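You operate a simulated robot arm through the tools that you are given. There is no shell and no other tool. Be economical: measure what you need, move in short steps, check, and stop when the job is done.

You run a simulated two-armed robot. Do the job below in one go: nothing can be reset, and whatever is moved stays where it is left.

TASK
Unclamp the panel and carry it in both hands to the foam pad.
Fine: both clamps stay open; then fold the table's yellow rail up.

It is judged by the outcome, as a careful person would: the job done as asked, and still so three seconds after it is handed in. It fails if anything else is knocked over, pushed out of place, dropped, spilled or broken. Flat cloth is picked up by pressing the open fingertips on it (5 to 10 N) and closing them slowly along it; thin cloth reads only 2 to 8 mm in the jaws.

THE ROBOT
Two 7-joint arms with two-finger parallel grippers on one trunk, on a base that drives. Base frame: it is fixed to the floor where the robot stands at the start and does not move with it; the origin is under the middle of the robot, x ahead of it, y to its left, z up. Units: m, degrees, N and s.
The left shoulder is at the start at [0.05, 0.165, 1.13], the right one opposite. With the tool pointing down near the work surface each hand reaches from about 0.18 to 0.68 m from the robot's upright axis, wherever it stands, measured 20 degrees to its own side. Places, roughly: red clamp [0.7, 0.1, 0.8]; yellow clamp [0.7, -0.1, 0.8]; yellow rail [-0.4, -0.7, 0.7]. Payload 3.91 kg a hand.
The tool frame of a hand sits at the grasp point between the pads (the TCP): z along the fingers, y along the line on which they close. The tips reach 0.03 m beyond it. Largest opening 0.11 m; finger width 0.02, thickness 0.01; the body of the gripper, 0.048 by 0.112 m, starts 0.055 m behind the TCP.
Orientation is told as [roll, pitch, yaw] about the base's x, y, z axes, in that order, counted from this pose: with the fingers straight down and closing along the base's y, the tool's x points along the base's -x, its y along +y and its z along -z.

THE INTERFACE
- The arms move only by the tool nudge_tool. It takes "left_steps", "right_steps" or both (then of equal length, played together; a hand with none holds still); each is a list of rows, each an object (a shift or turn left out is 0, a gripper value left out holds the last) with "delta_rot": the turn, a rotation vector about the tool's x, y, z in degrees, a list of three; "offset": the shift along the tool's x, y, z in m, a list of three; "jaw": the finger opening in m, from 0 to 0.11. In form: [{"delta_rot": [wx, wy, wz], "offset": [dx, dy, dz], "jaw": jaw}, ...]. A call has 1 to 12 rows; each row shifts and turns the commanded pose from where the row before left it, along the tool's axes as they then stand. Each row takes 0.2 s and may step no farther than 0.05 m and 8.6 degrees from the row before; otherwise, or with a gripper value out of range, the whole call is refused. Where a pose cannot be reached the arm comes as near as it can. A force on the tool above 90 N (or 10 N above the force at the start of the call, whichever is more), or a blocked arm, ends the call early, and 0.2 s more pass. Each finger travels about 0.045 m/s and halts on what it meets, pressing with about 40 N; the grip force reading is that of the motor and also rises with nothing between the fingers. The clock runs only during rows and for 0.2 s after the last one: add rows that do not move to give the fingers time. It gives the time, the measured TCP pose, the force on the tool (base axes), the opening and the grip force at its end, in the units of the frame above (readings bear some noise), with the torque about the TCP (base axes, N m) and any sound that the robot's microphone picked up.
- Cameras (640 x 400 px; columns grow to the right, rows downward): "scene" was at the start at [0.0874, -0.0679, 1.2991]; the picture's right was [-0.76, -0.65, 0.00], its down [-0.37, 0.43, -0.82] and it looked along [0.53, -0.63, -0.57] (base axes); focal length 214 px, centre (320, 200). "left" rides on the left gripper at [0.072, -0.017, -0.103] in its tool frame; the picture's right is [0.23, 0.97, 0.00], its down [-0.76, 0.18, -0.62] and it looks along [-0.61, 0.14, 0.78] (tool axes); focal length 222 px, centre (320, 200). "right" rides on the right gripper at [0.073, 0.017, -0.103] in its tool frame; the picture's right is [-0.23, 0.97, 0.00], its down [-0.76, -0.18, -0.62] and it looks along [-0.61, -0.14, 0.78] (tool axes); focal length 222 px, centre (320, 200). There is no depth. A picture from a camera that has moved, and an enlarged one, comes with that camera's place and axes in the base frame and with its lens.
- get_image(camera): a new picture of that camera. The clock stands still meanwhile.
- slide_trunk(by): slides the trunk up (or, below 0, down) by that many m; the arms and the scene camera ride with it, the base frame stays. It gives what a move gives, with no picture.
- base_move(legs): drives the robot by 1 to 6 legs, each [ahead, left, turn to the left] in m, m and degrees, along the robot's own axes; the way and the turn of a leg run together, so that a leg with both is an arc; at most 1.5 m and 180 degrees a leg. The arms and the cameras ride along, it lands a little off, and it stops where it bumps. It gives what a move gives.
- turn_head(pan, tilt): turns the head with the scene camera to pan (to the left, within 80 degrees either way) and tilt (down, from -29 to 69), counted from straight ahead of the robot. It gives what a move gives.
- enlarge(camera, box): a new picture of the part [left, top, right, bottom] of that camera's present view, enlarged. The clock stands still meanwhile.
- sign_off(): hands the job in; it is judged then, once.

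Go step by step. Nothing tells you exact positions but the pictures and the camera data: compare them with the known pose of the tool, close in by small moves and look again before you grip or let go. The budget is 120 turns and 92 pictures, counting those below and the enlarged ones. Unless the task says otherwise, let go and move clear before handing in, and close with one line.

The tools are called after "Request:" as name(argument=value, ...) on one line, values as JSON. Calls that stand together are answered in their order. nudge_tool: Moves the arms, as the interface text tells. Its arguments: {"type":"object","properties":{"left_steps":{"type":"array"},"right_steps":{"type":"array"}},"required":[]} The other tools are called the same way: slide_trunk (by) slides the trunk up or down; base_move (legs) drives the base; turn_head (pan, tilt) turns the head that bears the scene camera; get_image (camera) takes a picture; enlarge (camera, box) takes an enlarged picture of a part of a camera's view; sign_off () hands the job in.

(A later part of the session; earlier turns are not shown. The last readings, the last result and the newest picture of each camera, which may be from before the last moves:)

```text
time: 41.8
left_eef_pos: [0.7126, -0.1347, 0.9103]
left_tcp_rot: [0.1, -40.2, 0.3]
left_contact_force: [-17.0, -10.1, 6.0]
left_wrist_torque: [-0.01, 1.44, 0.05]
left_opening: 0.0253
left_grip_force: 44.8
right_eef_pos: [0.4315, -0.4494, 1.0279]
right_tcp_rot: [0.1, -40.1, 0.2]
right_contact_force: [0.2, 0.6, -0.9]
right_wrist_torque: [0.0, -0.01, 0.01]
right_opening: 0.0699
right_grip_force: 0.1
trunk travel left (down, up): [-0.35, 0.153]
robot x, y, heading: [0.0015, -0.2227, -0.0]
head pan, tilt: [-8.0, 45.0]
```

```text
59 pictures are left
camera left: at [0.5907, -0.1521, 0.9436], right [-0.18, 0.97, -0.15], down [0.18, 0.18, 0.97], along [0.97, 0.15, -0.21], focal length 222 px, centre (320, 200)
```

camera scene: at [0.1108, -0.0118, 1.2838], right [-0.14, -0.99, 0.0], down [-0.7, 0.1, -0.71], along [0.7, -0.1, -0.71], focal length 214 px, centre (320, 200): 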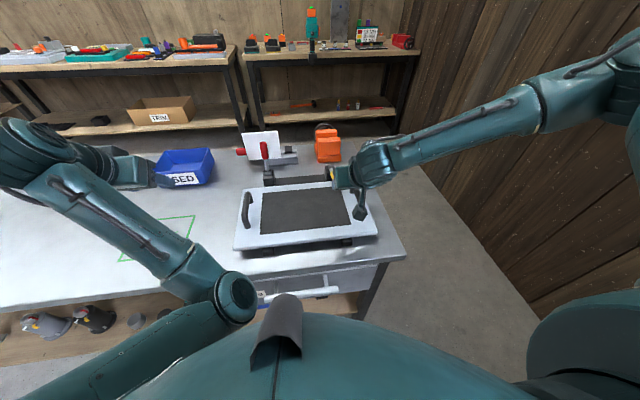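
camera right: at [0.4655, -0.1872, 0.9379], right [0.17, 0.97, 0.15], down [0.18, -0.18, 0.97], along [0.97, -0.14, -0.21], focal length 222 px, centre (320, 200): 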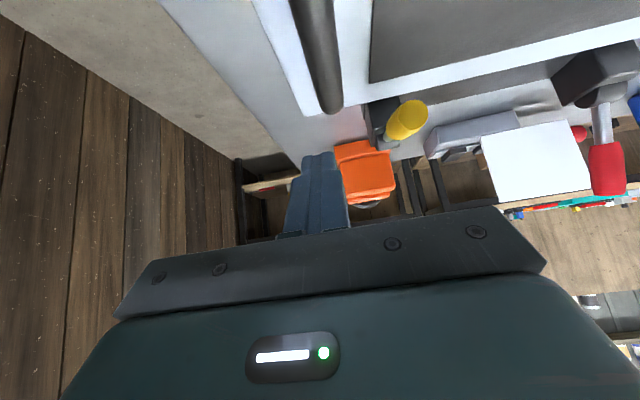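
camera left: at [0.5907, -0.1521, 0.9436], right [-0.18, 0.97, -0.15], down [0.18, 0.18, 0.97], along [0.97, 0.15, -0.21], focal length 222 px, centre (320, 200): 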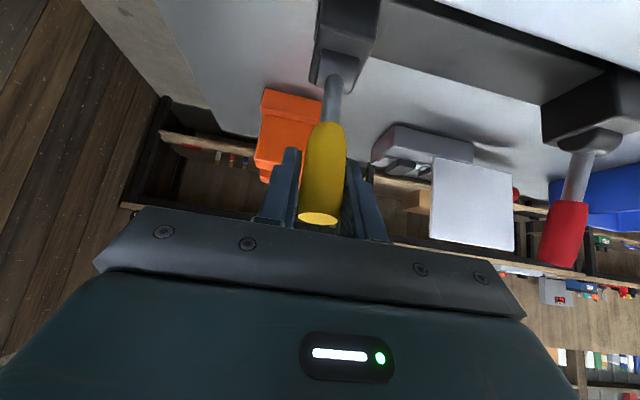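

Request:
nudge_tool(left_steps=[{"offset": [-0.0079, 0, 0.0072]}, {"offset": [-0.0068, 0, 0.0082]}, {"offset": [-0.0057, 0, 0.0091]}, {"offset": [-0.004, 0, 0.0098]}, {}])

Request:
get_image(camera="left")

```text
time: 43.0
left_eef_pos: [0.7534, -0.1344, 0.9074]
left_tcp_rot: [0.0, -41.0, 0.3]
left_contact_force: [-2.8, -9.2, 27.4]
left_wrist_torque: [0.02, 1.16, 0.05]
left_opening: 0.025
left_grip_force: 44.9
right_eef_pos: [0.4301, -0.4509, 1.0272]
right_tcp_rot: [0.1, -40.1, 0.0]
right_contact_force: [-0.3, 0.6, -0.7]
right_wrist_torque: [-0.03, -0.03, -0.01]
right_opening: 0.0699
right_grip_force: 0.2
trunk travel left (down, up): [-0.35, 0.153]
robot x, y, heading: [-0.0027, -0.2175, 0.3]
head pan, tilt: [-8.0, 45.0]
```

```text
58 pictures are left
camera left: at [0.6314, -0.1521, 0.938], right [-0.18, 0.97, -0.15], down [0.17, 0.18, 0.97], along [0.97, 0.15, -0.19], focal length 222 px, centre (320, 200)
```

left: 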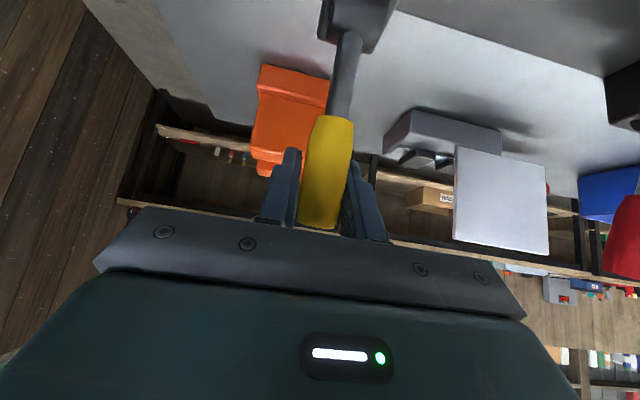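

Request:
nudge_tool(left_steps=[{"offset": [-0.0033, 0, 0.0102]}, {}])

```text
time: 43.6
left_eef_pos: [0.7548, -0.1342, 0.9064]
left_tcp_rot: [-0.2, -41.3, 0.2]
left_contact_force: [-2.4, -18.3, 34.2]
left_wrist_torque: [-0.08, 1.3, 0.13]
left_opening: 0.0252
left_grip_force: 45.4
left hand out of reach, approached as far as the arm can: row 1
right_eef_pos: [0.4292, -0.4508, 1.0286]
right_tcp_rot: [0.0, -40.3, 0.2]
right_contact_force: [1.4, 0.2, -0.6]
right_wrist_torque: [0.02, 0.01, -0.02]
right_opening: 0.0699
right_grip_force: 0.1
trunk travel left (down, up): [-0.35, 0.153]
robot x, y, heading: [-0.0007, -0.2206, -0.0]
head pan, tilt: [-8.0, 45.0]
```

It's at the same spot as red's stop. I'll release, retract, and compare both levers.

Request:
nudge_tool(left_steps=[{"jaw": 0.06}, {}, {}, {"offset": [0.02, 0, -0.04]}, {"offset": [0.02, 0, -0.04]}, {"offset": [0.02, 0, -0.04]}, {"offset": [0.01, 0.02, -0.04]}, {"offset": [0.01, 0.02, -0.04]}])

Request:
turn_head(pan=12, tilt=45)

Request:
enlarge(camera="scene", box=[200, 80, 440, 260])

Request:
get_image(camera="left")

Request:
get_image(camera="right")

```text
time: 45.4
left_eef_pos: [0.5632, -0.0914, 0.9963]
left_tcp_rot: [0.0, -39.9, 0.2]
left_contact_force: [-0.4, -0.1, 0.2]
left_wrist_torque: [0.0, -0.01, -0.01]
left_opening: 0.0599
left_grip_force: 0.0
right_eef_pos: [0.4333, -0.4485, 1.0273]
right_tcp_rot: [0.1, -40.0, 0.2]
right_contact_force: [0.5, 0.1, 0.7]
right_wrist_torque: [0.01, 0.01, 0.04]
right_opening: 0.07
right_grip_force: 0.1
trunk travel left (down, up): [-0.35, 0.153]
robot x, y, heading: [-0.0017, -0.2211, 0.4]
head pan, tilt: [-8.0, 45.0]
```

```text
time: 46.3
left_eef_pos: [0.5641, -0.0904, 0.9962]
left_tcp_rot: [-0.1, -40.0, 0.3]
left_contact_force: [-0.4, 0.0, 0.1]
left_wrist_torque: [-0.02, -0.01, -0.06]
left_opening: 0.0602
left_grip_force: 0.0
right_eef_pos: [0.4314, -0.4484, 1.0277]
right_tcp_rot: [0.0, -40.1, 0.2]
right_contact_force: [-0.5, 0.6, -0.1]
right_wrist_torque: [-0.02, 0.01, 0.02]
right_opening: 0.0701
right_grip_force: 0.1
trunk travel left (down, up): [-0.35, 0.153]
robot x, y, heading: [0.0024, -0.2198, 0.2]
head pan, tilt: [12.0, 45.0]
```

```text
2.22 times, centred on (320, 170) of scene
camera zoom: at [0.1104, -0.2021, 1.2837], right [0.21, -0.98, 0.0], down [-0.69, -0.15, -0.71], along [0.69, 0.15, -0.71], focal length 477 px, centre (320, 267)
```

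zoom: 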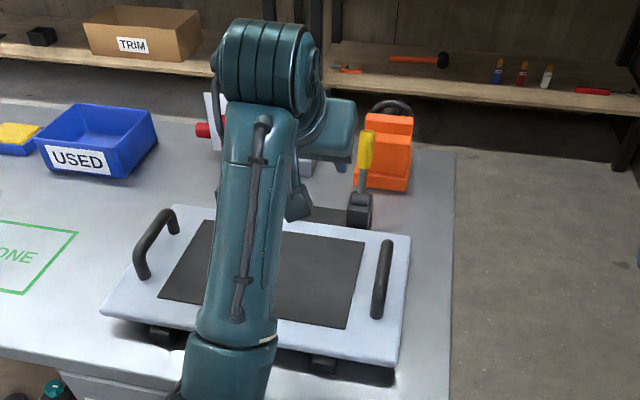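

```text
56 pictures are left
camera left: at [0.4423, -0.1084, 1.0285], right [-0.18, 0.97, -0.15], down [0.18, 0.18, 0.97], along [0.97, 0.15, -0.21], focal length 222 px, centre (320, 200)
```

left: 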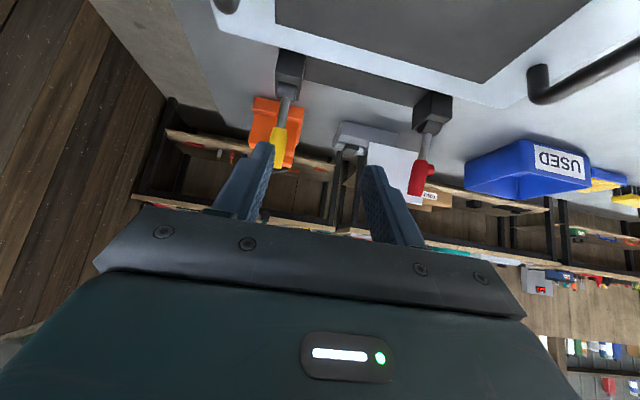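

```text
55 pictures are left
camera right: at [0.311, -0.4316, 1.0597], right [0.17, 0.97, 0.15], down [0.18, -0.18, 0.97], along [0.97, -0.14, -0.21], focal length 222 px, centre (320, 200)
```

right: 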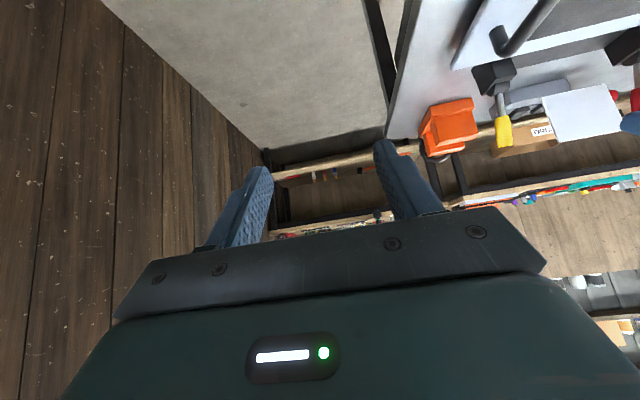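

Both clamps are open. The handle bars run along x at about y=-0.19 (right) and y=0.15 (left), x centre about 0.555. I'll shift the base left so both arms reach their handles comfortably, and bring the tools upright.

Request:
base_move(legs=[[0, 0.31, 0]])

Request:
nudge_tool(left_steps=[{"delta_rot": [0, 8, 0], "offset": [0, -0.01, -0.01]}, {"delta_rot": [0, 8, 0], "offset": [0, -0.01, -0.01]}, {"delta_rot": [0, 8, 0], "offset": [0, -0.01, 0]}, {"delta_rot": [0, 8, 0], "offset": [0, -0.01, 0]}, {"delta_rot": [0, 8, 0], "offset": [0, -0.01, 0]}, {}], right_steps=[{"delta_rot": [0, 8, 0], "offset": [-0.02, -0.01, 0]}, {"delta_rot": [0, 8, 0], "offset": [-0.02, -0.01, 0]}, {"delta_rot": [0, 8, 0], "offset": [-0.02, -0.01, 0]}, {"delta_rot": [0, 8, 0], "offset": [-0.02, -0.01, 0]}, {"delta_rot": [0, 8, 0], "offset": [-0.02, -0.01, 0]}, {}])

Request:
get_image(camera="left")

Request:
get_image(camera="right")

```text
time: 49.6
left_eef_pos: [0.5612, 0.2262, 0.9955]
left_tcp_rot: [0.0, -40.0, 0.5]
left_contact_force: [-0.6, -0.5, 0.3]
left_wrist_torque: [0.01, 0.04, -0.01]
left_opening: 0.0598
left_grip_force: 0.0
right_eef_pos: [0.4316, -0.1314, 1.0272]
right_tcp_rot: [0.0, -39.8, 0.4]
right_contact_force: [0.2, 0.4, 1.0]
right_wrist_torque: [-0.02, 0.0, 0.0]
right_opening: 0.0701
right_grip_force: 0.0
trunk travel left (down, up): [-0.35, 0.153]
robot x, y, heading: [0.0015, 0.099, 0.3]
head pan, tilt: [12.0, 45.0]
```

```text
time: 51.0
left_eef_pos: [0.6031, 0.1731, 0.9816]
left_tcp_rot: [0.0, 0.1, 0.5]
left_contact_force: [-0.1, -0.7, -0.7]
left_wrist_torque: [0.02, 0.02, 0.0]
left_opening: 0.0598
left_grip_force: 0.1
left hand out of reach, approached as far as the arm can: row 2, 3, 4, 5
right_eef_pos: [0.5219, -0.183, 1.0669]
right_tcp_rot: [0.0, 0.1, 0.4]
right_contact_force: [0.4, -0.5, 0.3]
right_wrist_torque: [0.02, 0.0, 0.0]
right_opening: 0.0699
right_grip_force: 0.1
trunk travel left (down, up): [-0.35, 0.153]
robot x, y, heading: [0.0012, 0.0934, 0.6]
head pan, tilt: [12.0, 45.0]
```

```text
54 pictures are left
camera left: at [0.5304, 0.1551, 1.0851], right [-0.24, 0.97, 0.0], down [0.76, 0.18, 0.62], along [0.61, 0.15, -0.78], focal length 222 px, centre (320, 200)
```

left: 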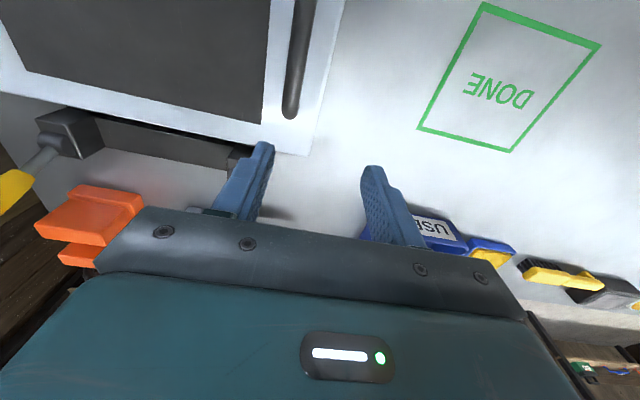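

```text
53 pictures are left
camera right: at [0.4493, -0.1655, 1.1703], right [0.22, 0.98, 0.0], down [0.76, -0.17, 0.62], along [0.61, -0.14, -0.78], focal length 222 px, centre (320, 200)
```

right: 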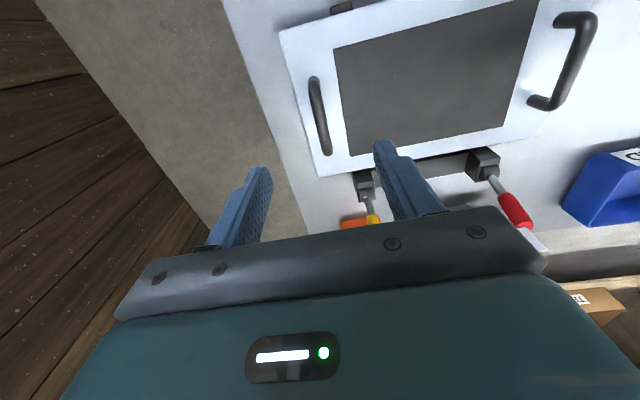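

Both handle bars are located at z≈0.84. I'll bring both hands above them.

Request:
nudge_tool(left_steps=[{"offset": [0.011, -0.0075, 0.02]}, {"offset": [0.011, -0.0075, 0.02]}, {"offset": [0.011, -0.0075, 0.02]}, {"offset": [0.01, -0.0075, 0.02]}, {}], right_steps=[{"offset": [-0.0095, -0.002, 0.042]}, {"offset": [-0.0095, -0.002, 0.042]}, {"offset": [-0.0095, -0.002, 0.042]}, {"offset": [-0.0095, -0.002, 0.04]}, {}])

Request:
get_image(camera="left")

Request:
get_image(camera="right")

```text
time: 52.2
left_eef_pos: [0.5622, 0.1427, 0.8994]
left_tcp_rot: [0.0, 0.0, 0.5]
left_contact_force: [0.1, 0.5, 0.5]
left_wrist_torque: [-0.01, -0.02, -0.01]
left_opening: 0.0601
left_grip_force: 0.1
left hand out of reach, approached as far as the arm can: row 1
right_eef_pos: [0.554, -0.1912, 0.9007]
right_tcp_rot: [0.0, -0.1, 0.3]
right_contact_force: [0.2, -0.8, 0.8]
right_wrist_torque: [0.0, -0.01, 0.0]
right_opening: 0.0701
right_grip_force: 0.1
right hand out of reach, approached as far as the arm can: row 4
trunk travel left (down, up): [-0.35, 0.153]
robot x, y, heading: [-0.0023, 0.0948, 0.0]
head pan, tilt: [12.0, 45.0]
```

```text
52 pictures are left
camera left: at [0.4908, 0.1247, 1.0029], right [-0.24, 0.97, 0.0], down [0.76, 0.18, 0.62], along [0.61, 0.15, -0.78], focal length 222 px, centre (320, 200)
```

left: 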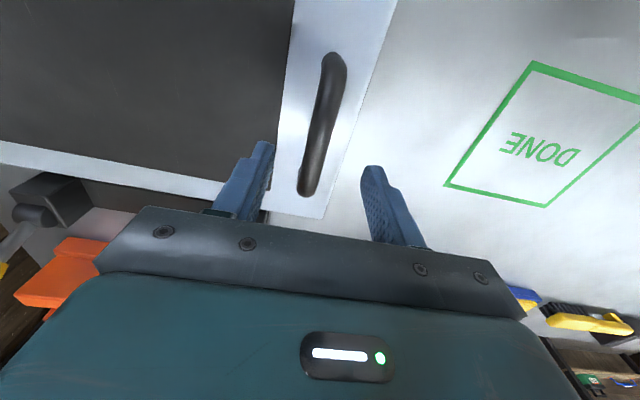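

```text
51 pictures are left
camera right: at [0.4818, -0.1739, 1.0048], right [0.22, 0.98, 0.0], down [0.76, -0.17, 0.63], along [0.61, -0.14, -0.78], focal length 222 px, centre (320, 200)
```

right: 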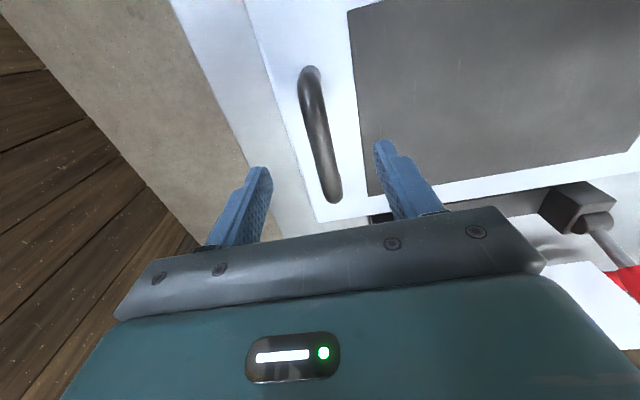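

Both hands are centred over the bars. I'll descend 0.058 m and close gently.

Request:
nudge_tool(left_steps=[{"offset": [0.002, 0, 0.02]}, {"offset": [0.002, 0, 0.02]}, {"offset": [0.002, 0, 0.018]}, {}], right_steps=[{"offset": [0, 0.0005, 0.02]}, {"offset": [0, 0.0005, 0.02]}, {"offset": [0, 0, 0.018]}, {}])

Request:
get_image(camera="left")

Request:
get_image(camera="right")

```text
time: 53.2
left_eef_pos: [0.5571, 0.1431, 0.8417]
left_tcp_rot: [0.0, 0.0, 0.3]
left_contact_force: [-0.6, -0.6, -0.4]
left_wrist_torque: [-0.01, 0.0, -0.01]
left_opening: 0.0598
left_grip_force: 0.1
right_eef_pos: [0.5314, -0.2012, 0.8592]
right_tcp_rot: [0.1, 0.0, 0.4]
right_contact_force: [-0.6, -0.2, 0.2]
right_wrist_torque: [-0.03, -0.03, 0.0]
right_opening: 0.0698
right_grip_force: 0.1
right hand out of reach, approached as far as the arm can: row 1, 2, 3
trunk travel left (down, up): [-0.35, 0.153]
robot x, y, heading: [-0.0024, 0.0965, 0.5]
head pan, tilt: [12.0, 45.0]
```

```text
50 pictures are left
camera left: at [0.4852, 0.1246, 0.9445], right [-0.23, 0.97, 0.0], down [0.76, 0.18, 0.62], along [0.61, 0.15, -0.78], focal length 222 px, centre (320, 200)
```

left: 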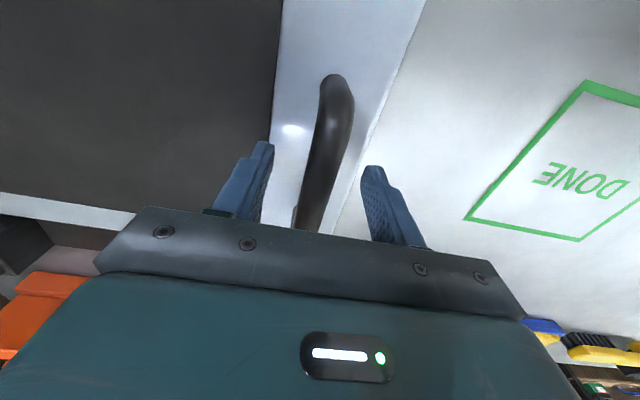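

```text
49 pictures are left
camera right: at [0.4586, -0.1836, 0.9624], right [0.22, 0.98, 0.0], down [0.76, -0.17, 0.62], along [0.61, -0.14, -0.78], focal length 222 px, centre (320, 200)
```

right: 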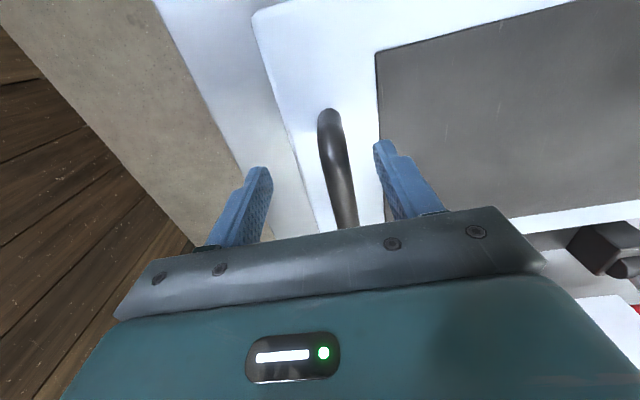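

The right arm falls short near the surface, so I'll lift the hands and check base clearance before driving a little closer.

Request:
nudge_tool(left_steps=[{"offset": [0, 0, -0.03]}, {"offset": [0, 0, -0.03]}, {"offset": [0, 0, -0.02]}], right_steps=[{"offset": [0, 0, -0.03]}, {"offset": [0, 0, -0.02]}, {"offset": [0, 0, -0.02]}])

Request:
turn_head(pan=0, tilt=69)

Request:
get_image(camera="scene")

```text
time: 54.0
left_eef_pos: [0.571, 0.1389, 0.9166]
left_tcp_rot: [-0.2, -0.1, 0.4]
left_contact_force: [0.9, -0.6, -0.7]
left_wrist_torque: [0.0, 0.0, 0.02]
left_opening: 0.0599
left_grip_force: 0.0
left hand out of reach, approached as far as the arm can: row 2, 3
right_eef_pos: [0.5304, -0.1996, 0.9284]
right_tcp_rot: [-0.1, -0.1, 0.4]
right_contact_force: [-0.1, -0.6, -0.1]
right_wrist_torque: [-0.03, 0.02, 0.01]
right_opening: 0.07
right_grip_force: 0.0
trunk travel left (down, up): [-0.35, 0.153]
robot x, y, heading: [-0.0017, 0.0971, 0.3]
head pan, tilt: [12.0, 45.0]
```

```text
time: 54.9
left_eef_pos: [0.5726, 0.1376, 0.9157]
left_tcp_rot: [0.0, -0.2, 0.5]
left_contact_force: [0.2, 0.2, 0.7]
left_wrist_torque: [-0.02, -0.01, -0.03]
left_opening: 0.06
left_grip_force: 0.1
right_eef_pos: [0.5312, -0.1997, 0.9279]
right_tcp_rot: [0.0, -0.1, 0.4]
right_contact_force: [-0.7, 0.3, -0.4]
right_wrist_torque: [-0.01, 0.04, -0.01]
right_opening: 0.0698
right_grip_force: 0.0
trunk travel left (down, up): [-0.35, 0.153]
robot x, y, heading: [0.0003, 0.0979, 0.3]
head pan, tilt: [0.0, 68.8]
```

```text
48 pictures are left
camera scene: at [0.085, 0.0961, 1.2549], right [0.01, -1.0, 0.0], down [-0.93, -0.01, -0.36], along [0.36, 0.0, -0.93], focal length 214 px, centre (320, 200)
```

scene: 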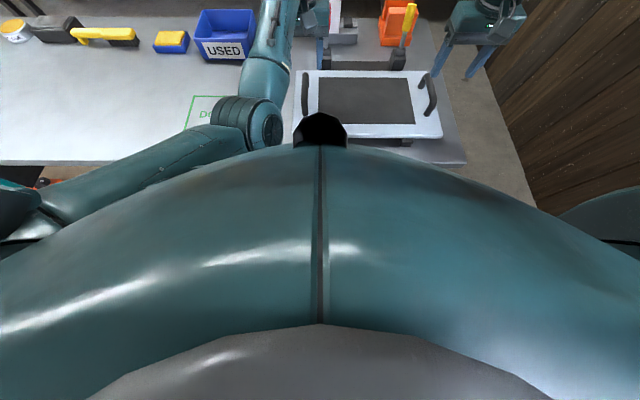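

Request:
base_move(legs=[[0.07, 0.02, 0]])

```text
time: 55.9
left_eef_pos: [0.6408, 0.1609, 0.9166]
left_tcp_rot: [0.0, -0.1, 0.6]
left_contact_force: [1.4, 0.6, 0.1]
left_wrist_torque: [-0.04, 0.02, 0.02]
left_opening: 0.0602
left_grip_force: 0.1
right_eef_pos: [0.6005, -0.1774, 0.9285]
right_tcp_rot: [0.0, 0.0, 0.4]
right_contact_force: [0.2, -0.1, -0.1]
right_wrist_torque: [0.02, 0.03, 0.0]
right_opening: 0.0699
right_grip_force: 0.0
trunk travel left (down, up): [-0.35, 0.153]
robot x, y, heading: [0.0661, 0.1142, 0.4]
head pan, tilt: [0.0, 68.8]
```

No bump. Now realign above the handles and descend.

Request:
nudge_tool(left_steps=[{"offset": [0.042, -0.009, 0.008]}, {"offset": [0.042, -0.009, 0.008]}, {}, {"offset": [0, 0, 0.02]}, {"offset": [0, 0, 0.02]}, {"offset": [0, 0, 0.018]}, {}], right_steps=[{"offset": [0.022, -0.006, 0.014]}, {"offset": [0.0215, -0.0066, 0.0145]}, {}, {"offset": [0, 0, 0.02]}, {"offset": [0, 0, 0.02]}, {"offset": [0, 0, 0.018]}, {}])

Request:
get_image(camera="left")

Request:
get_image(camera="right")

```text
time: 57.6
left_eef_pos: [0.6032, 0.1299, 0.8289]
left_tcp_rot: [0.1, -2.1, 0.4]
left_contact_force: [-17.4, 1.3, 41.3]
left_wrist_torque: [-0.51, 0.83, -0.66]
left_opening: 0.0575
left_grip_force: 0.0
left hand out of reach, approached as far as the arm can: row 1, 2
right_eef_pos: [0.5544, -0.19, 0.8435]
right_tcp_rot: [0.0, -0.4, 0.5]
right_contact_force: [0.1, -0.2, -1.3]
right_wrist_torque: [-0.02, -0.03, -0.03]
right_opening: 0.0697
right_grip_force: 0.0
trunk travel left (down, up): [-0.35, 0.153]
robot x, y, heading: [0.0691, 0.1191, 0.4]
head pan, tilt: [0.0, 68.8]
stopped in row 7 (left hand): the force on the tool passed its limit at 91 N (the readings are from after the stop); the commanded pose is now the measured one
```

```text
47 pictures are left
camera left: at [0.5254, 0.1113, 0.9292], right [-0.23, 0.97, -0.01], down [0.74, 0.18, 0.65], along [0.63, 0.15, -0.76], focal length 222 px, centre (320, 200)
```

left: 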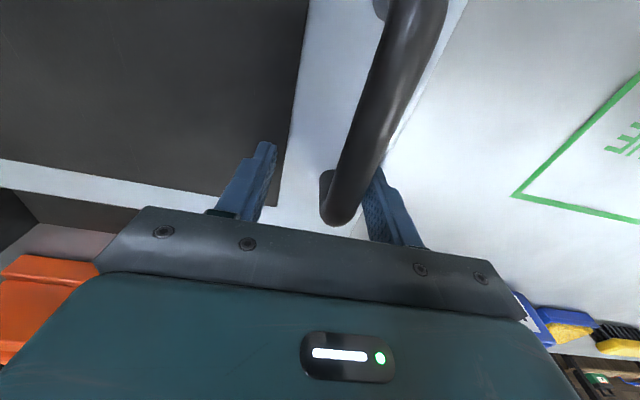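

```text
46 pictures are left
camera right: at [0.4813, -0.1734, 0.9469], right [0.22, 0.98, 0.0], down [0.76, -0.17, 0.63], along [0.61, -0.14, -0.78], focal length 222 px, centre (320, 200)
```

right: 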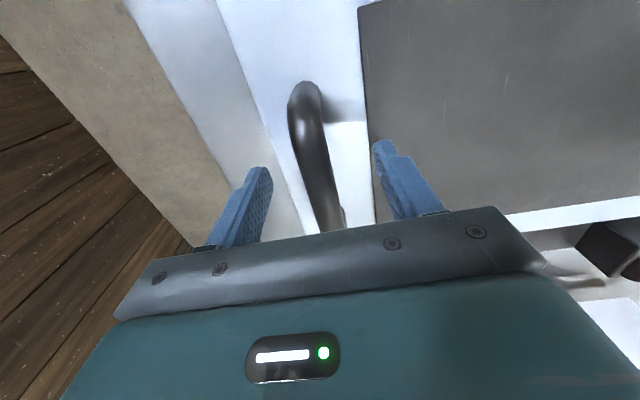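

The left hand hit a posture limit and its finger landed on the handle foot. I'll lift both hands away and put the robot centred on the panel, so each handle is on its own hand's side.

Request:
nudge_tool(left_steps=[{"offset": [-0.005, 0, -0.03]}, {"offset": [0, 0, -0.03]}, {"offset": [0, 0, -0.03]}, {}], right_steps=[{"offset": [0, 0, -0.03]}, {"offset": [0, 0, -0.03]}, {"offset": [0, 0, -0.03]}, {}])

Request:
base_move(legs=[[0, -0.14, 0]])

Request:
turn_head(pan=0, tilt=50)

Request:
get_image(camera="scene")

```text
time: 58.6
left_eef_pos: [0.6196, 0.1263, 0.903]
left_tcp_rot: [0.1, -1.5, 0.8]
left_contact_force: [-0.3, -1.0, -0.8]
left_wrist_torque: [0.01, 0.0, 0.0]
left_opening: 0.06
left_grip_force: 0.0
left hand out of reach, approached as far as the arm can: row 3
right_eef_pos: [0.5554, -0.1892, 0.9323]
right_tcp_rot: [0.1, -0.1, 0.6]
right_contact_force: [0.3, 0.2, -0.7]
right_wrist_torque: [0.01, -0.02, 0.0]
right_opening: 0.0699
right_grip_force: 0.1
trunk travel left (down, up): [-0.35, 0.153]
robot x, y, heading: [0.0645, 0.1153, 0.5]
head pan, tilt: [0.0, 68.8]
```

```text
time: 60.5
left_eef_pos: [0.6213, -0.0124, 0.9008]
left_tcp_rot: [0.2, -1.5, 0.5]
left_contact_force: [-0.7, -0.7, 0.7]
left_wrist_torque: [-0.01, 0.01, -0.01]
left_opening: 0.0603
left_grip_force: 0.0
right_eef_pos: [0.5566, -0.3287, 0.9328]
right_tcp_rot: [0.0, -0.1, 0.4]
right_contact_force: [0.6, 0.3, 0.4]
right_wrist_torque: [0.01, -0.02, -0.06]
right_opening: 0.07
right_grip_force: 0.1
trunk travel left (down, up): [-0.35, 0.153]
robot x, y, heading: [0.0677, -0.02, 0.4]
head pan, tilt: [0.0, 68.8]
```

```text
time: 61.3
left_eef_pos: [0.6206, -0.0114, 0.9018]
left_tcp_rot: [0.3, -1.5, 0.6]
left_contact_force: [0.0, -0.7, 0.1]
left_wrist_torque: [-0.02, -0.01, 0.0]
left_opening: 0.0601
left_grip_force: 0.0
right_eef_pos: [0.5562, -0.3278, 0.9322]
right_tcp_rot: [0.0, -0.1, 0.4]
right_contact_force: [-0.5, 0.8, 0.1]
right_wrist_torque: [0.01, -0.04, -0.01]
right_opening: 0.0701
right_grip_force: 0.0
trunk travel left (down, up): [-0.35, 0.153]
robot x, y, heading: [0.0683, -0.0214, 0.4]
head pan, tilt: [0.0, 50.0]
```

```text
45 pictures are left
camera scene: at [0.1757, -0.0199, 1.2768], right [0.01, -1.0, 0.0], down [-0.77, -0.01, -0.64], along [0.64, 0.0, -0.77], focal length 214 px, centre (320, 200)
```

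scene: 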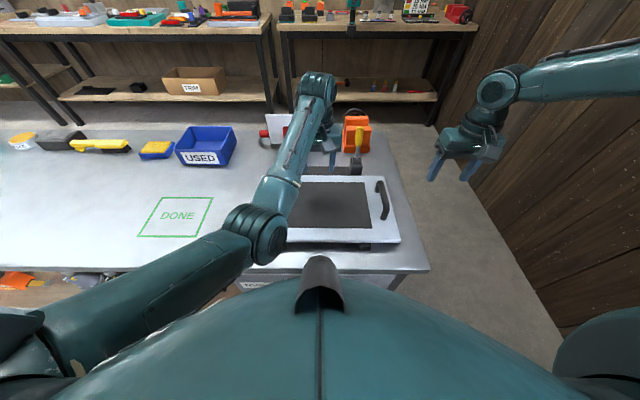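

Request:
nudge_tool(left_steps=[{"offset": [0.016, 0.0385, -0.005]}, {"offset": [0.016, 0.0385, -0.005]}, {"offset": [0.016, 0.0385, -0.005]}, {"offset": [0.016, 0.0385, 0]}, {}], right_steps=[{"offset": [0, 0.0345, 0.008]}, {"offset": [0, 0.0345, 0.008]}, {"offset": [0, 0.0345, 0.008]}, {"offset": [0, 0.0345, 0.008]}, {}])

```text
time: 62.5
left_eef_pos: [0.6098, 0.1442, 0.8681]
left_tcp_rot: [1.2, -1.8, 1.0]
left_contact_force: [5.2, -3.8, 8.4]
left_wrist_torque: [0.11, -0.11, -0.16]
left_opening: 0.0584
left_grip_force: 0.0
left hand out of reach, approached as far as the arm can: row 1, 2, 3, 4
right_eef_pos: [0.5483, -0.1972, 0.9067]
right_tcp_rot: [0.0, -0.1, 0.5]
right_contact_force: [-1.3, 0.4, 0.4]
right_wrist_torque: [0.02, -0.01, 0.04]
right_opening: 0.07
right_grip_force: 0.1
right hand out of reach, approached as far as the arm can: row 4
trunk travel left (down, up): [-0.35, 0.153]
robot x, y, heading: [0.0688, -0.0181, 0.3]
head pan, tilt: [0.0, 50.0]
```

The left arm's posture prefers a forward tilt, and tilting also gains reach for both hands. I'll tilt both to -40° above the handles.

Request:
nudge_tool(left_steps=[{"delta_rot": [0, -8, 0], "offset": [0.005, 0, -0.02]}, {"delta_rot": [0, -8, 0], "offset": [0.005, 0, -0.02]}, {"delta_rot": [0, -8, 0], "offset": [0.01, 0, -0.015]}, {"delta_rot": [0, -8, 0], "offset": [0.01, 0, -0.015]}, {"delta_rot": [0, -8, 0], "offset": [0.01, 0, -0.015]}, {}], right_steps=[{"delta_rot": [0, -8, 0]}, {"delta_rot": [0, -8, 0]}, {"delta_rot": [0, -8, 0]}, {"delta_rot": [0, -8, 0]}, {"delta_rot": [0, -8, 0]}, {}])

```text
time: 63.8
left_eef_pos: [0.5775, 0.1477, 1.0102]
left_tcp_rot: [2.3, -51.4, 0.1]
left_contact_force: [-0.6, -0.1, -0.7]
left_wrist_torque: [-0.01, 0.01, -0.01]
left_opening: 0.0601
left_grip_force: 0.1
right_eef_pos: [0.5467, -0.1986, 0.9054]
right_tcp_rot: [0.0, -39.9, 0.3]
right_contact_force: [0.8, 0.0, -0.6]
right_wrist_torque: [0.03, 0.02, -0.01]
right_opening: 0.0697
right_grip_force: 0.0
trunk travel left (down, up): [-0.35, 0.153]
robot x, y, heading: [0.0672, -0.0192, 0.4]
head pan, tilt: [0.0, 50.0]
stopped in row 6 (left hand): the arm was blocked; the commanded pose is now the measured one
```

The left arm reported being blocked, so I'll look.

Request:
get_image(camera="scene")

Request:
get_image(camera="left")

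```text
44 pictures are left
camera scene: at [0.1761, -0.0196, 1.2768], right [0.01, -1.0, 0.0], down [-0.77, -0.01, -0.64], along [0.64, 0.0, -0.77], focal length 214 px, centre (320, 200)
```

scene: 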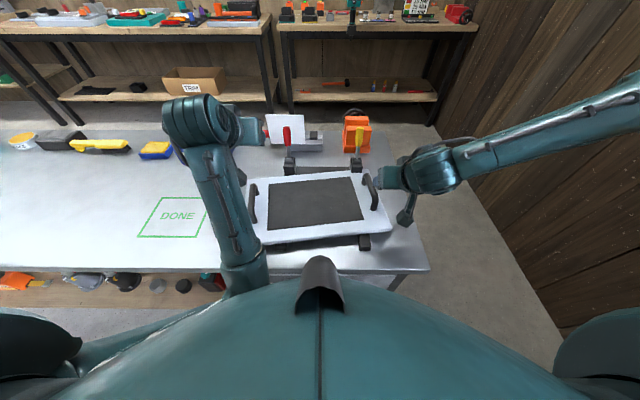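

```text
43 pictures are left
camera left: at [0.4523, 0.1274, 1.0188], right [-0.17, 0.97, -0.15], down [-0.02, 0.15, 0.99], along [0.98, 0.17, -0.01], focal length 222 px, centre (320, 200)
```

left: 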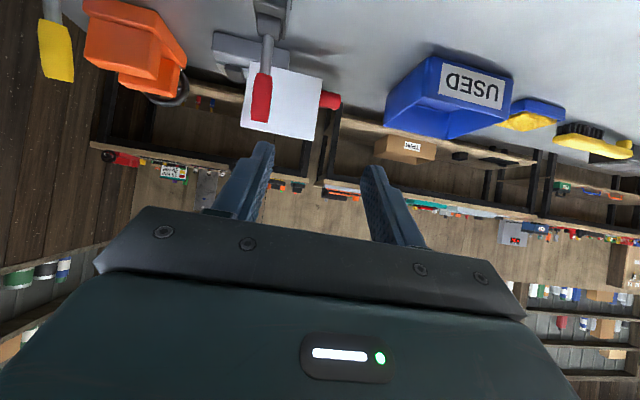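

The left elbow hangs low near the table front. I'll raise the trunk to free it, then re-measure the panel.

Request:
slide_trunk(by=0.12)

Request:
nudge_tool(left_steps=[{"delta_rot": [0, 5, 0], "offset": [0, 0.005, 0]}, {"delta_rot": [0, 6, 0], "offset": [0.01, 0.005, 0]}, {"offset": [0.02, 0, 0.02]}, {"offset": [0.02, 0, 0.02]}, {"offset": [0.02, 0, 0.02]}, {}])

Request:
get_image(camera="scene")

Request:
get_image(camera="left")

```text
time: 65.3
left_eef_pos: [0.5775, 0.1485, 1.1305]
left_tcp_rot: [2.5, -51.4, 0.1]
left_contact_force: [-0.3, 0.6, -0.2]
left_wrist_torque: [-0.03, 0.02, 0.0]
left_opening: 0.06
left_grip_force: 0.0
right_eef_pos: [0.5463, -0.1978, 1.0253]
right_tcp_rot: [0.0, -39.9, 0.3]
right_contact_force: [0.2, -0.2, 0.1]
right_wrist_torque: [0.0, 0.01, 0.01]
right_opening: 0.0701
right_grip_force: 0.2
trunk travel left (down, up): [-0.47, 0.033]
robot x, y, heading: [0.0656, -0.0224, 0.7]
head pan, tilt: [0.0, 50.0]
```

```text
time: 66.6
left_eef_pos: [0.5898, 0.1532, 1.1104]
left_tcp_rot: [0.2, -48.9, 1.5]
left_contact_force: [0.0, -0.6, 0.7]
left_wrist_torque: [-0.01, 0.0, -0.02]
left_opening: 0.06
left_grip_force: 0.0
right_eef_pos: [0.5464, -0.1979, 1.0268]
right_tcp_rot: [0.0, -39.9, 0.4]
right_contact_force: [-0.9, 0.9, 0.4]
right_wrist_torque: [0.02, -0.02, -0.01]
right_opening: 0.0699
right_grip_force: 0.0
trunk travel left (down, up): [-0.47, 0.033]
robot x, y, heading: [0.0681, -0.0179, 0.5]
head pan, tilt: [0.0, 50.0]
stopped in row 6 (left hand): the arm was blocked; the commanded pose is now the measured one
```

```text
42 pictures are left
camera scene: at [0.1758, -0.0199, 1.3968], right [0.01, -1.0, 0.0], down [-0.77, -0.01, -0.64], along [0.64, 0.0, -0.77], focal length 214 px, centre (320, 200)
```

scene: 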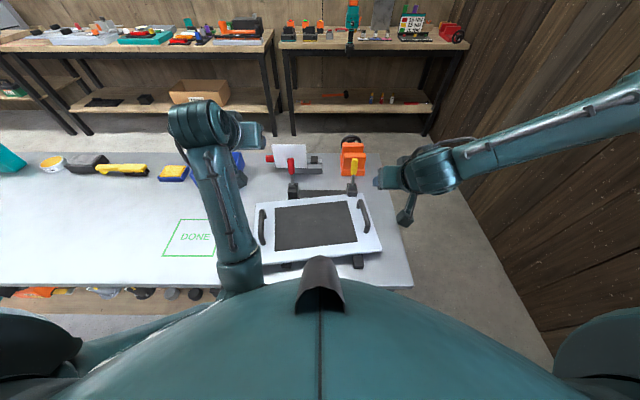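

```text
41 pictures are left
camera left: at [0.4643, 0.1329, 1.1235], right [-0.18, 0.97, -0.17], down [0.03, 0.18, 0.98], along [0.98, 0.17, -0.06], focal length 222 px, centre (320, 200)
```

left: 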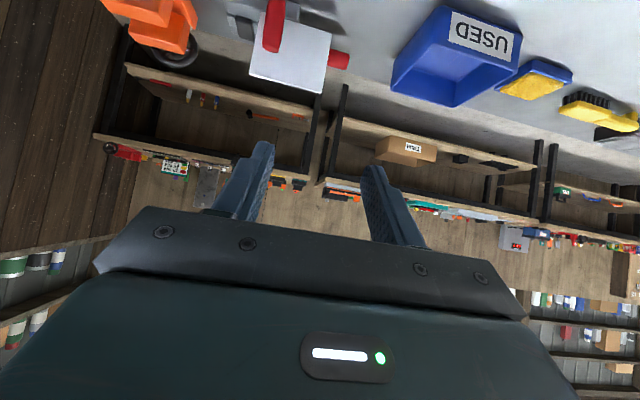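

The left elbow is jammed against the robot's own chest. I'll swing the left hand outward to unfold that posture.

Request:
nudge_tool(left_steps=[{"offset": [0, 0.04, -0.01]}, {"offset": [0, 0.04, -0.01]}, {"offset": [0, 0.04, 0]}, {"offset": [0, 0.04, 0]}, {"offset": [0, 0.04, 0]}, {"offset": [0, 0.04, 0]}, {}])

Request:
get_image(camera="scene")

```text
time: 68.2
left_eef_pos: [0.5677, 0.3949, 1.124]
left_tcp_rot: [0.1, -48.9, 1.7]
left_contact_force: [0.5, -0.1, 0.1]
left_wrist_torque: [0.02, -0.01, 0.0]
left_opening: 0.0596
left_grip_force: 0.0
right_eef_pos: [0.5469, -0.1987, 1.026]
right_tcp_rot: [0.0, -39.9, 0.3]
right_contact_force: [0.5, -0.4, 0.4]
right_wrist_torque: [-0.03, 0.01, 0.04]
right_opening: 0.0701
right_grip_force: 0.1
trunk travel left (down, up): [-0.47, 0.033]
robot x, y, heading: [0.0692, -0.0199, 0.4]
head pan, tilt: [0.0, 50.0]
```

```text
40 pictures are left
camera scene: at [0.1759, -0.0204, 1.3968], right [0.01, -1.0, 0.0], down [-0.77, -0.01, -0.64], along [0.64, 0.0, -0.77], focal length 214 px, centre (320, 200)
```

scene: 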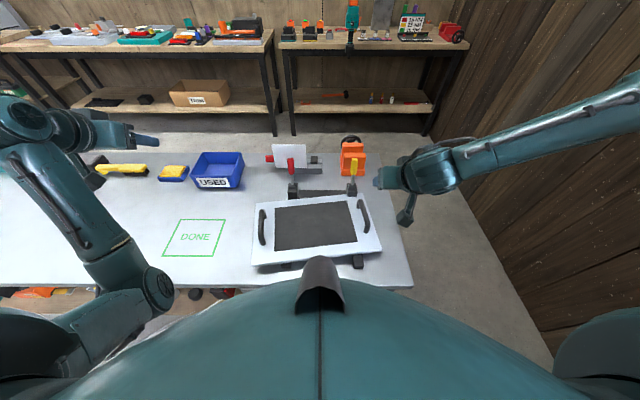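

The left arm is unfolded now. I'll back the base off 5 cm for straighter arms, then bring the left hand in from outside over its handle.

Request:
base_move(legs=[[-0.05, 0, 0]])

Request:
nudge_tool(left_steps=[{"delta_rot": [0, 4.5, 0], "offset": [0, -0.03, 0]}, {"delta_rot": [0, 4.5, 0], "offset": [0, -0.03, 0]}, {"offset": [0.0158, -0.0317, 0.0245]}, {"offset": [0.0158, -0.0317, 0.0245]}, {"offset": [0.0158, -0.0317, 0.0245]}, {"offset": [0.0158, -0.0317, 0.0245]}, {"offset": [0.0158, -0.0317, 0.0245]}, {"offset": [0.0158, -0.0317, 0.0245]}, {}])

Request:
get_image(camera="left")

Request:
get_image(camera="right")

```text
time: 69.2
left_eef_pos: [0.5169, 0.3936, 1.1244]
left_tcp_rot: [0.1, -48.8, 1.7]
left_contact_force: [0.1, 0.8, 0.4]
left_wrist_torque: [0.0, -0.02, -0.02]
left_opening: 0.0598
left_grip_force: 0.0
right_eef_pos: [0.4961, -0.1974, 1.027]
right_tcp_rot: [0.0, -40.0, 0.4]
right_contact_force: [-0.1, 0.6, 0.4]
right_wrist_torque: [0.0, -0.04, -0.01]
right_opening: 0.07
right_grip_force: 0.0
trunk travel left (down, up): [-0.47, 0.033]
robot x, y, heading: [0.0195, -0.0226, 0.5]
head pan, tilt: [0.0, 50.0]
```

```text
time: 71.2
left_eef_pos: [0.5475, 0.1458, 0.9489]
left_tcp_rot: [0.0, -39.7, 1.7]
left_contact_force: [-0.5, 0.4, -0.7]
left_wrist_torque: [-0.02, 0.0, 0.0]
left_opening: 0.0599
left_grip_force: 0.0
right_eef_pos: [0.4961, -0.1978, 1.026]
right_tcp_rot: [0.0, -39.8, 0.3]
right_contact_force: [0.7, 0.2, -1.3]
right_wrist_torque: [0.02, 0.0, -0.02]
right_opening: 0.07
right_grip_force: 0.0
trunk travel left (down, up): [-0.47, 0.033]
robot x, y, heading: [0.0176, -0.0247, 0.4]
head pan, tilt: [0.0, 50.0]
```

```text
39 pictures are left
camera left: at [0.4272, 0.124, 0.9832], right [-0.2, 0.97, -0.14], down [0.18, 0.18, 0.97], along [0.96, 0.17, -0.21], focal length 222 px, centre (320, 200)
```

left: 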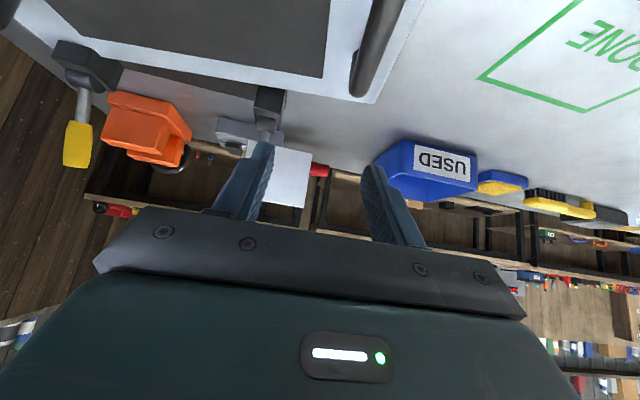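

```text
38 pictures are left
camera right: at [0.3755, -0.1815, 1.0588], right [0.17, 0.97, 0.15], down [0.19, -0.18, 0.97], along [0.97, -0.14, -0.21], focal length 222 px, centre (320, 200)
```

right: 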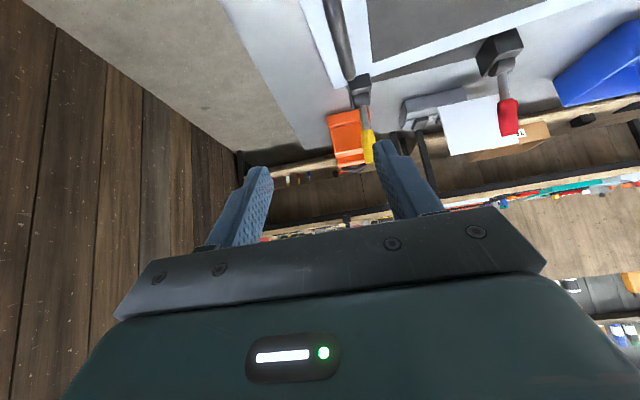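

Both hands are free. The panel has shifted slightly, with bars now at about y=0.170 and y=-0.158 and about 5° yaw. I'll close in above them.

Request:
nudge_tool(left_steps=[{"offset": [0.008, 0.006, 0.009]}, {"offset": [0.008, 0.006, 0.009]}, {"offset": [0.008, 0.006, 0.01]}, {"offset": [0.008, 0.006, 0.01]}, {}], right_steps=[{"offset": [0.005, 0.01, 0.037]}, {"offset": [0.005, 0.01, 0.037]}, {"offset": [0.005, 0.01, 0.037]}, {"offset": [0.005, 0.01, 0.036]}, {}])

Request:
get_image(camera="left")

Request:
get_image(camera="right")

```text
time: 72.3
left_eef_pos: [0.5459, 0.1672, 0.9003]
left_tcp_rot: [0.2, -39.7, 1.6]
left_contact_force: [-0.4, -1.1, 0.1]
left_wrist_torque: [0.03, -0.01, 0.04]
left_opening: 0.06
left_grip_force: 0.0
right_eef_pos: [0.5428, -0.2265, 0.9765]
right_tcp_rot: [0.2, -39.9, 0.2]
right_contact_force: [-0.1, 0.3, -0.1]
right_wrist_torque: [-0.04, -0.01, -0.01]
right_opening: 0.07
right_grip_force: 0.1
right hand out of reach, approached as far as the arm can: row 1, 2, 3, 4
trunk travel left (down, up): [-0.47, 0.033]
robot x, y, heading: [0.0164, -0.0203, 0.3]
head pan, tilt: [0.0, 50.0]
```

```text
37 pictures are left
camera left: at [0.4246, 0.1472, 0.9339], right [-0.2, 0.97, -0.14], down [0.18, 0.18, 0.97], along [0.96, 0.17, -0.21], focal length 222 px, centre (320, 200)
```

left: 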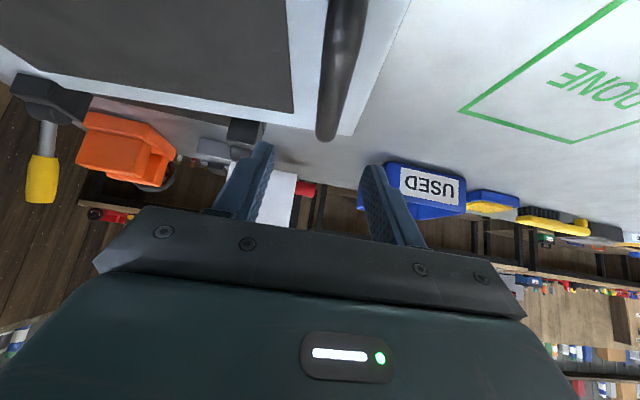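

```text
36 pictures are left
camera right: at [0.4205, -0.2095, 1.0096], right [0.17, 0.97, 0.15], down [0.19, -0.18, 0.97], along [0.97, -0.14, -0.21], focal length 222 px, centre (320, 200)
```

right: 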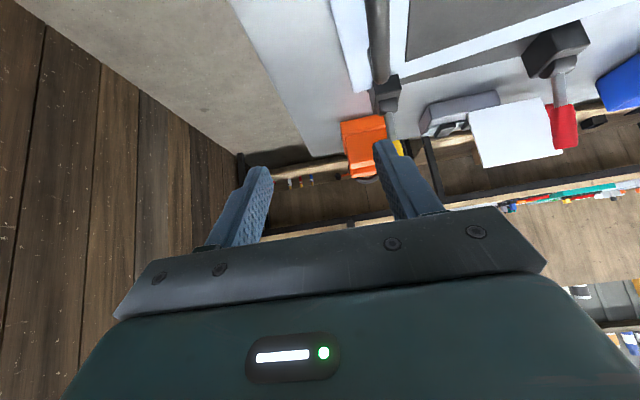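

The right arm's elbow is stuck out sideways. Stretching it fully forward, as happened with the left arm, should reset that posture, so I'll try it away from objects.

Request:
nudge_tool(right_steps=[{"offset": [0, -0.04, 0]}, {"offset": [0, -0.04, 0]}, {"offset": [-0.0255, -0.02, 0.0214]}, {"offset": [-0.0255, -0.02, 0.0214]}, {"offset": [-0.0255, -0.02, 0.0214]}, {"offset": [-0.0255, -0.01, 0.0214]}, {"offset": [-0.0255, 0, 0.0214]}, {"offset": [-0.0255, 0, 0.0214]}, {}])

Request:
get_image(camera="scene")

```text
time: 74.3
left_eef_pos: [0.5458, 0.168, 0.8995]
left_tcp_rot: [0.0, -39.6, 1.7]
left_contact_force: [-0.5, -1.0, -0.6]
left_wrist_torque: [-0.02, 0.0, 0.01]
left_opening: 0.0599
left_grip_force: 0.2
right_eef_pos: [0.6908, -0.378, 1.0277]
right_tcp_rot: [0.0, -39.9, 0.3]
right_contact_force: [-0.7, -0.1, 0.1]
right_wrist_torque: [0.04, -0.01, 0.02]
right_opening: 0.0699
right_grip_force: 0.0
right hand out of reach, approached as far as the arm can: row 6, 7, 8
trunk travel left (down, up): [-0.47, 0.033]
robot x, y, heading: [0.0178, -0.0216, 0.3]
head pan, tilt: [0.0, 50.0]
```

```text
35 pictures are left
camera scene: at [0.1257, -0.0203, 1.3968], right [0.01, -1.0, 0.0], down [-0.77, -0.01, -0.64], along [0.64, 0.0, -0.77], focal length 214 px, centre (320, 200)
```

scene: 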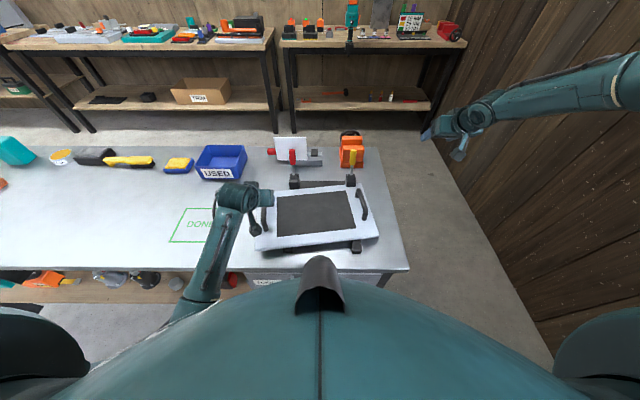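

Posture unchanged, so I'll instead place the robot where the right arm is known to reach (robot y≈0.11, trunk at its original height) and keep both tools tilted. First I'll lift the left hand, then drop the trunk and shift the base.

Request:
nudge_tool(left_steps=[{"offset": [-0.024, 0, -0.03]}, {"offset": [-0.024, 0, -0.03]}, {"offset": [-0.024, 0, -0.03]}, {"offset": [-0.024, 0, -0.03]}, {}], right_steps=[{"offset": [0.01, 0, -0.03]}, {"offset": [0.01, 0, -0.03]}, {"offset": [0.01, 0, -0.02]}, {}, {}])

Request:
slide_trunk(by=-0.12)

Request:
base_move(legs=[[-0.01, 0.13, 0]])

```text
time: 75.5
left_eef_pos: [0.5433, 0.1663, 1.055]
left_tcp_rot: [0.0, -39.7, 1.6]
left_contact_force: [-0.4, 0.6, -1.0]
left_wrist_torque: [0.0, -0.04, -0.05]
left_opening: 0.0598
left_grip_force: 0.0
right_eef_pos: [0.6151, -0.38, 1.0689]
right_tcp_rot: [0.0, -39.9, 0.3]
right_contact_force: [-0.4, 0.1, 1.0]
right_wrist_torque: [0.03, -0.01, -0.01]
right_opening: 0.0698
right_grip_force: 0.1
trunk travel left (down, up): [-0.47, 0.033]
robot x, y, heading: [0.0167, -0.0179, 0.5]
head pan, tilt: [0.0, 50.0]
```

```text
time: 77.0
left_eef_pos: [0.5436, 0.168, 0.9361]
left_tcp_rot: [0.0, -39.6, 1.7]
left_contact_force: [0.2, -0.5, 0.5]
left_wrist_torque: [-0.02, -0.03, -0.01]
left_opening: 0.06
left_grip_force: 0.0
right_eef_pos: [0.615, -0.3804, 0.9485]
right_tcp_rot: [-0.1, -39.9, 0.2]
right_contact_force: [-0.4, -0.1, -0.3]
right_wrist_torque: [-0.02, -0.01, 0.02]
right_opening: 0.07
right_grip_force: 0.1
trunk travel left (down, up): [-0.35, 0.153]
robot x, y, heading: [0.0194, -0.02, 0.5]
head pan, tilt: [0.0, 50.0]
```

```text
time: 78.9
left_eef_pos: [0.5322, 0.2995, 0.9356]
left_tcp_rot: [0.0, -39.6, 1.7]
left_contact_force: [-0.1, -0.5, -0.4]
left_wrist_torque: [-0.02, 0.04, 0.01]
left_opening: 0.0601
left_grip_force: 0.0
right_eef_pos: [0.6042, -0.2484, 0.9482]
right_tcp_rot: [0.0, -39.8, 0.4]
right_contact_force: [-0.1, -0.2, 0.5]
right_wrist_torque: [-0.01, 0.02, -0.01]
right_opening: 0.0703
right_grip_force: 0.2
trunk travel left (down, up): [-0.35, 0.153]
robot x, y, heading: [0.0099, 0.1135, 0.4]
head pan, tilt: [0.0, 50.0]
```

Request:
nudge_tool(left_steps=[{"offset": [0.003, -0.033, 0.009]}, {"offset": [0.003, -0.033, 0.009]}, {"offset": [0.003, -0.033, 0.009]}, {"offset": [0.003, -0.033, 0.009]}, {}], right_steps=[{"offset": [0.0133, 0.0226, 0.0045]}, {"offset": [0.0133, 0.0226, 0.0045]}, {"offset": [0.0133, 0.0226, 0.0045]}, {"offset": [0.0133, 0.0226, 0.0045]}, {}])

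Request:
get_image(camera="left")

Request:
get_image(camera="right")

```text
time: 80.1
left_eef_pos: [0.5499, 0.1657, 0.8991]
left_tcp_rot: [0.1, -39.8, 1.7]
left_contact_force: [0.3, -0.2, -0.2]
left_wrist_torque: [-0.01, 0.01, 0.02]
left_opening: 0.0602
left_grip_force: 0.0
right_eef_pos: [0.575, -0.1587, 0.9008]
right_tcp_rot: [0.0, -39.9, 0.3]
right_contact_force: [-0.3, 0.7, 0.3]
right_wrist_torque: [0.0, 0.01, 0.01]
right_opening: 0.07
right_grip_force: 0.3
trunk travel left (down, up): [-0.35, 0.153]
robot x, y, heading: [0.0065, 0.1097, 0.3]
head pan, tilt: [0.0, 50.0]
```

```text
34 pictures are left
camera left: at [0.4291, 0.1458, 0.9333], right [-0.2, 0.97, -0.14], down [0.18, 0.18, 0.97], along [0.96, 0.17, -0.21], focal length 222 px, centre (320, 200)
```

left: 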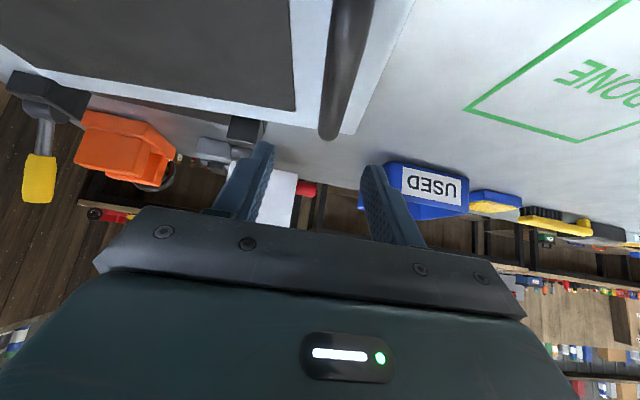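

```text
33 pictures are left
camera right: at [0.4534, -0.1416, 0.9332], right [0.17, 0.97, 0.15], down [0.18, -0.18, 0.97], along [0.97, -0.14, -0.21], focal length 222 px, centre (320, 200)
```

right: 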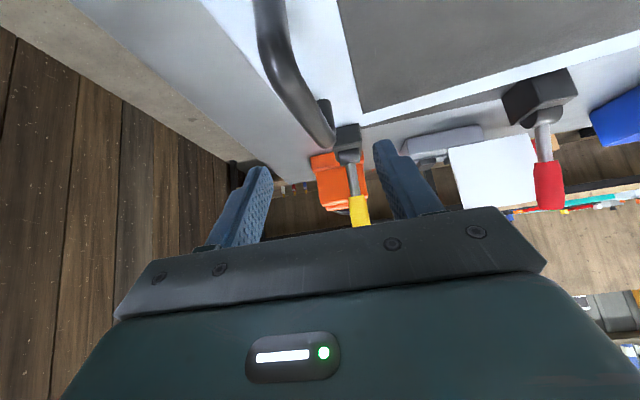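

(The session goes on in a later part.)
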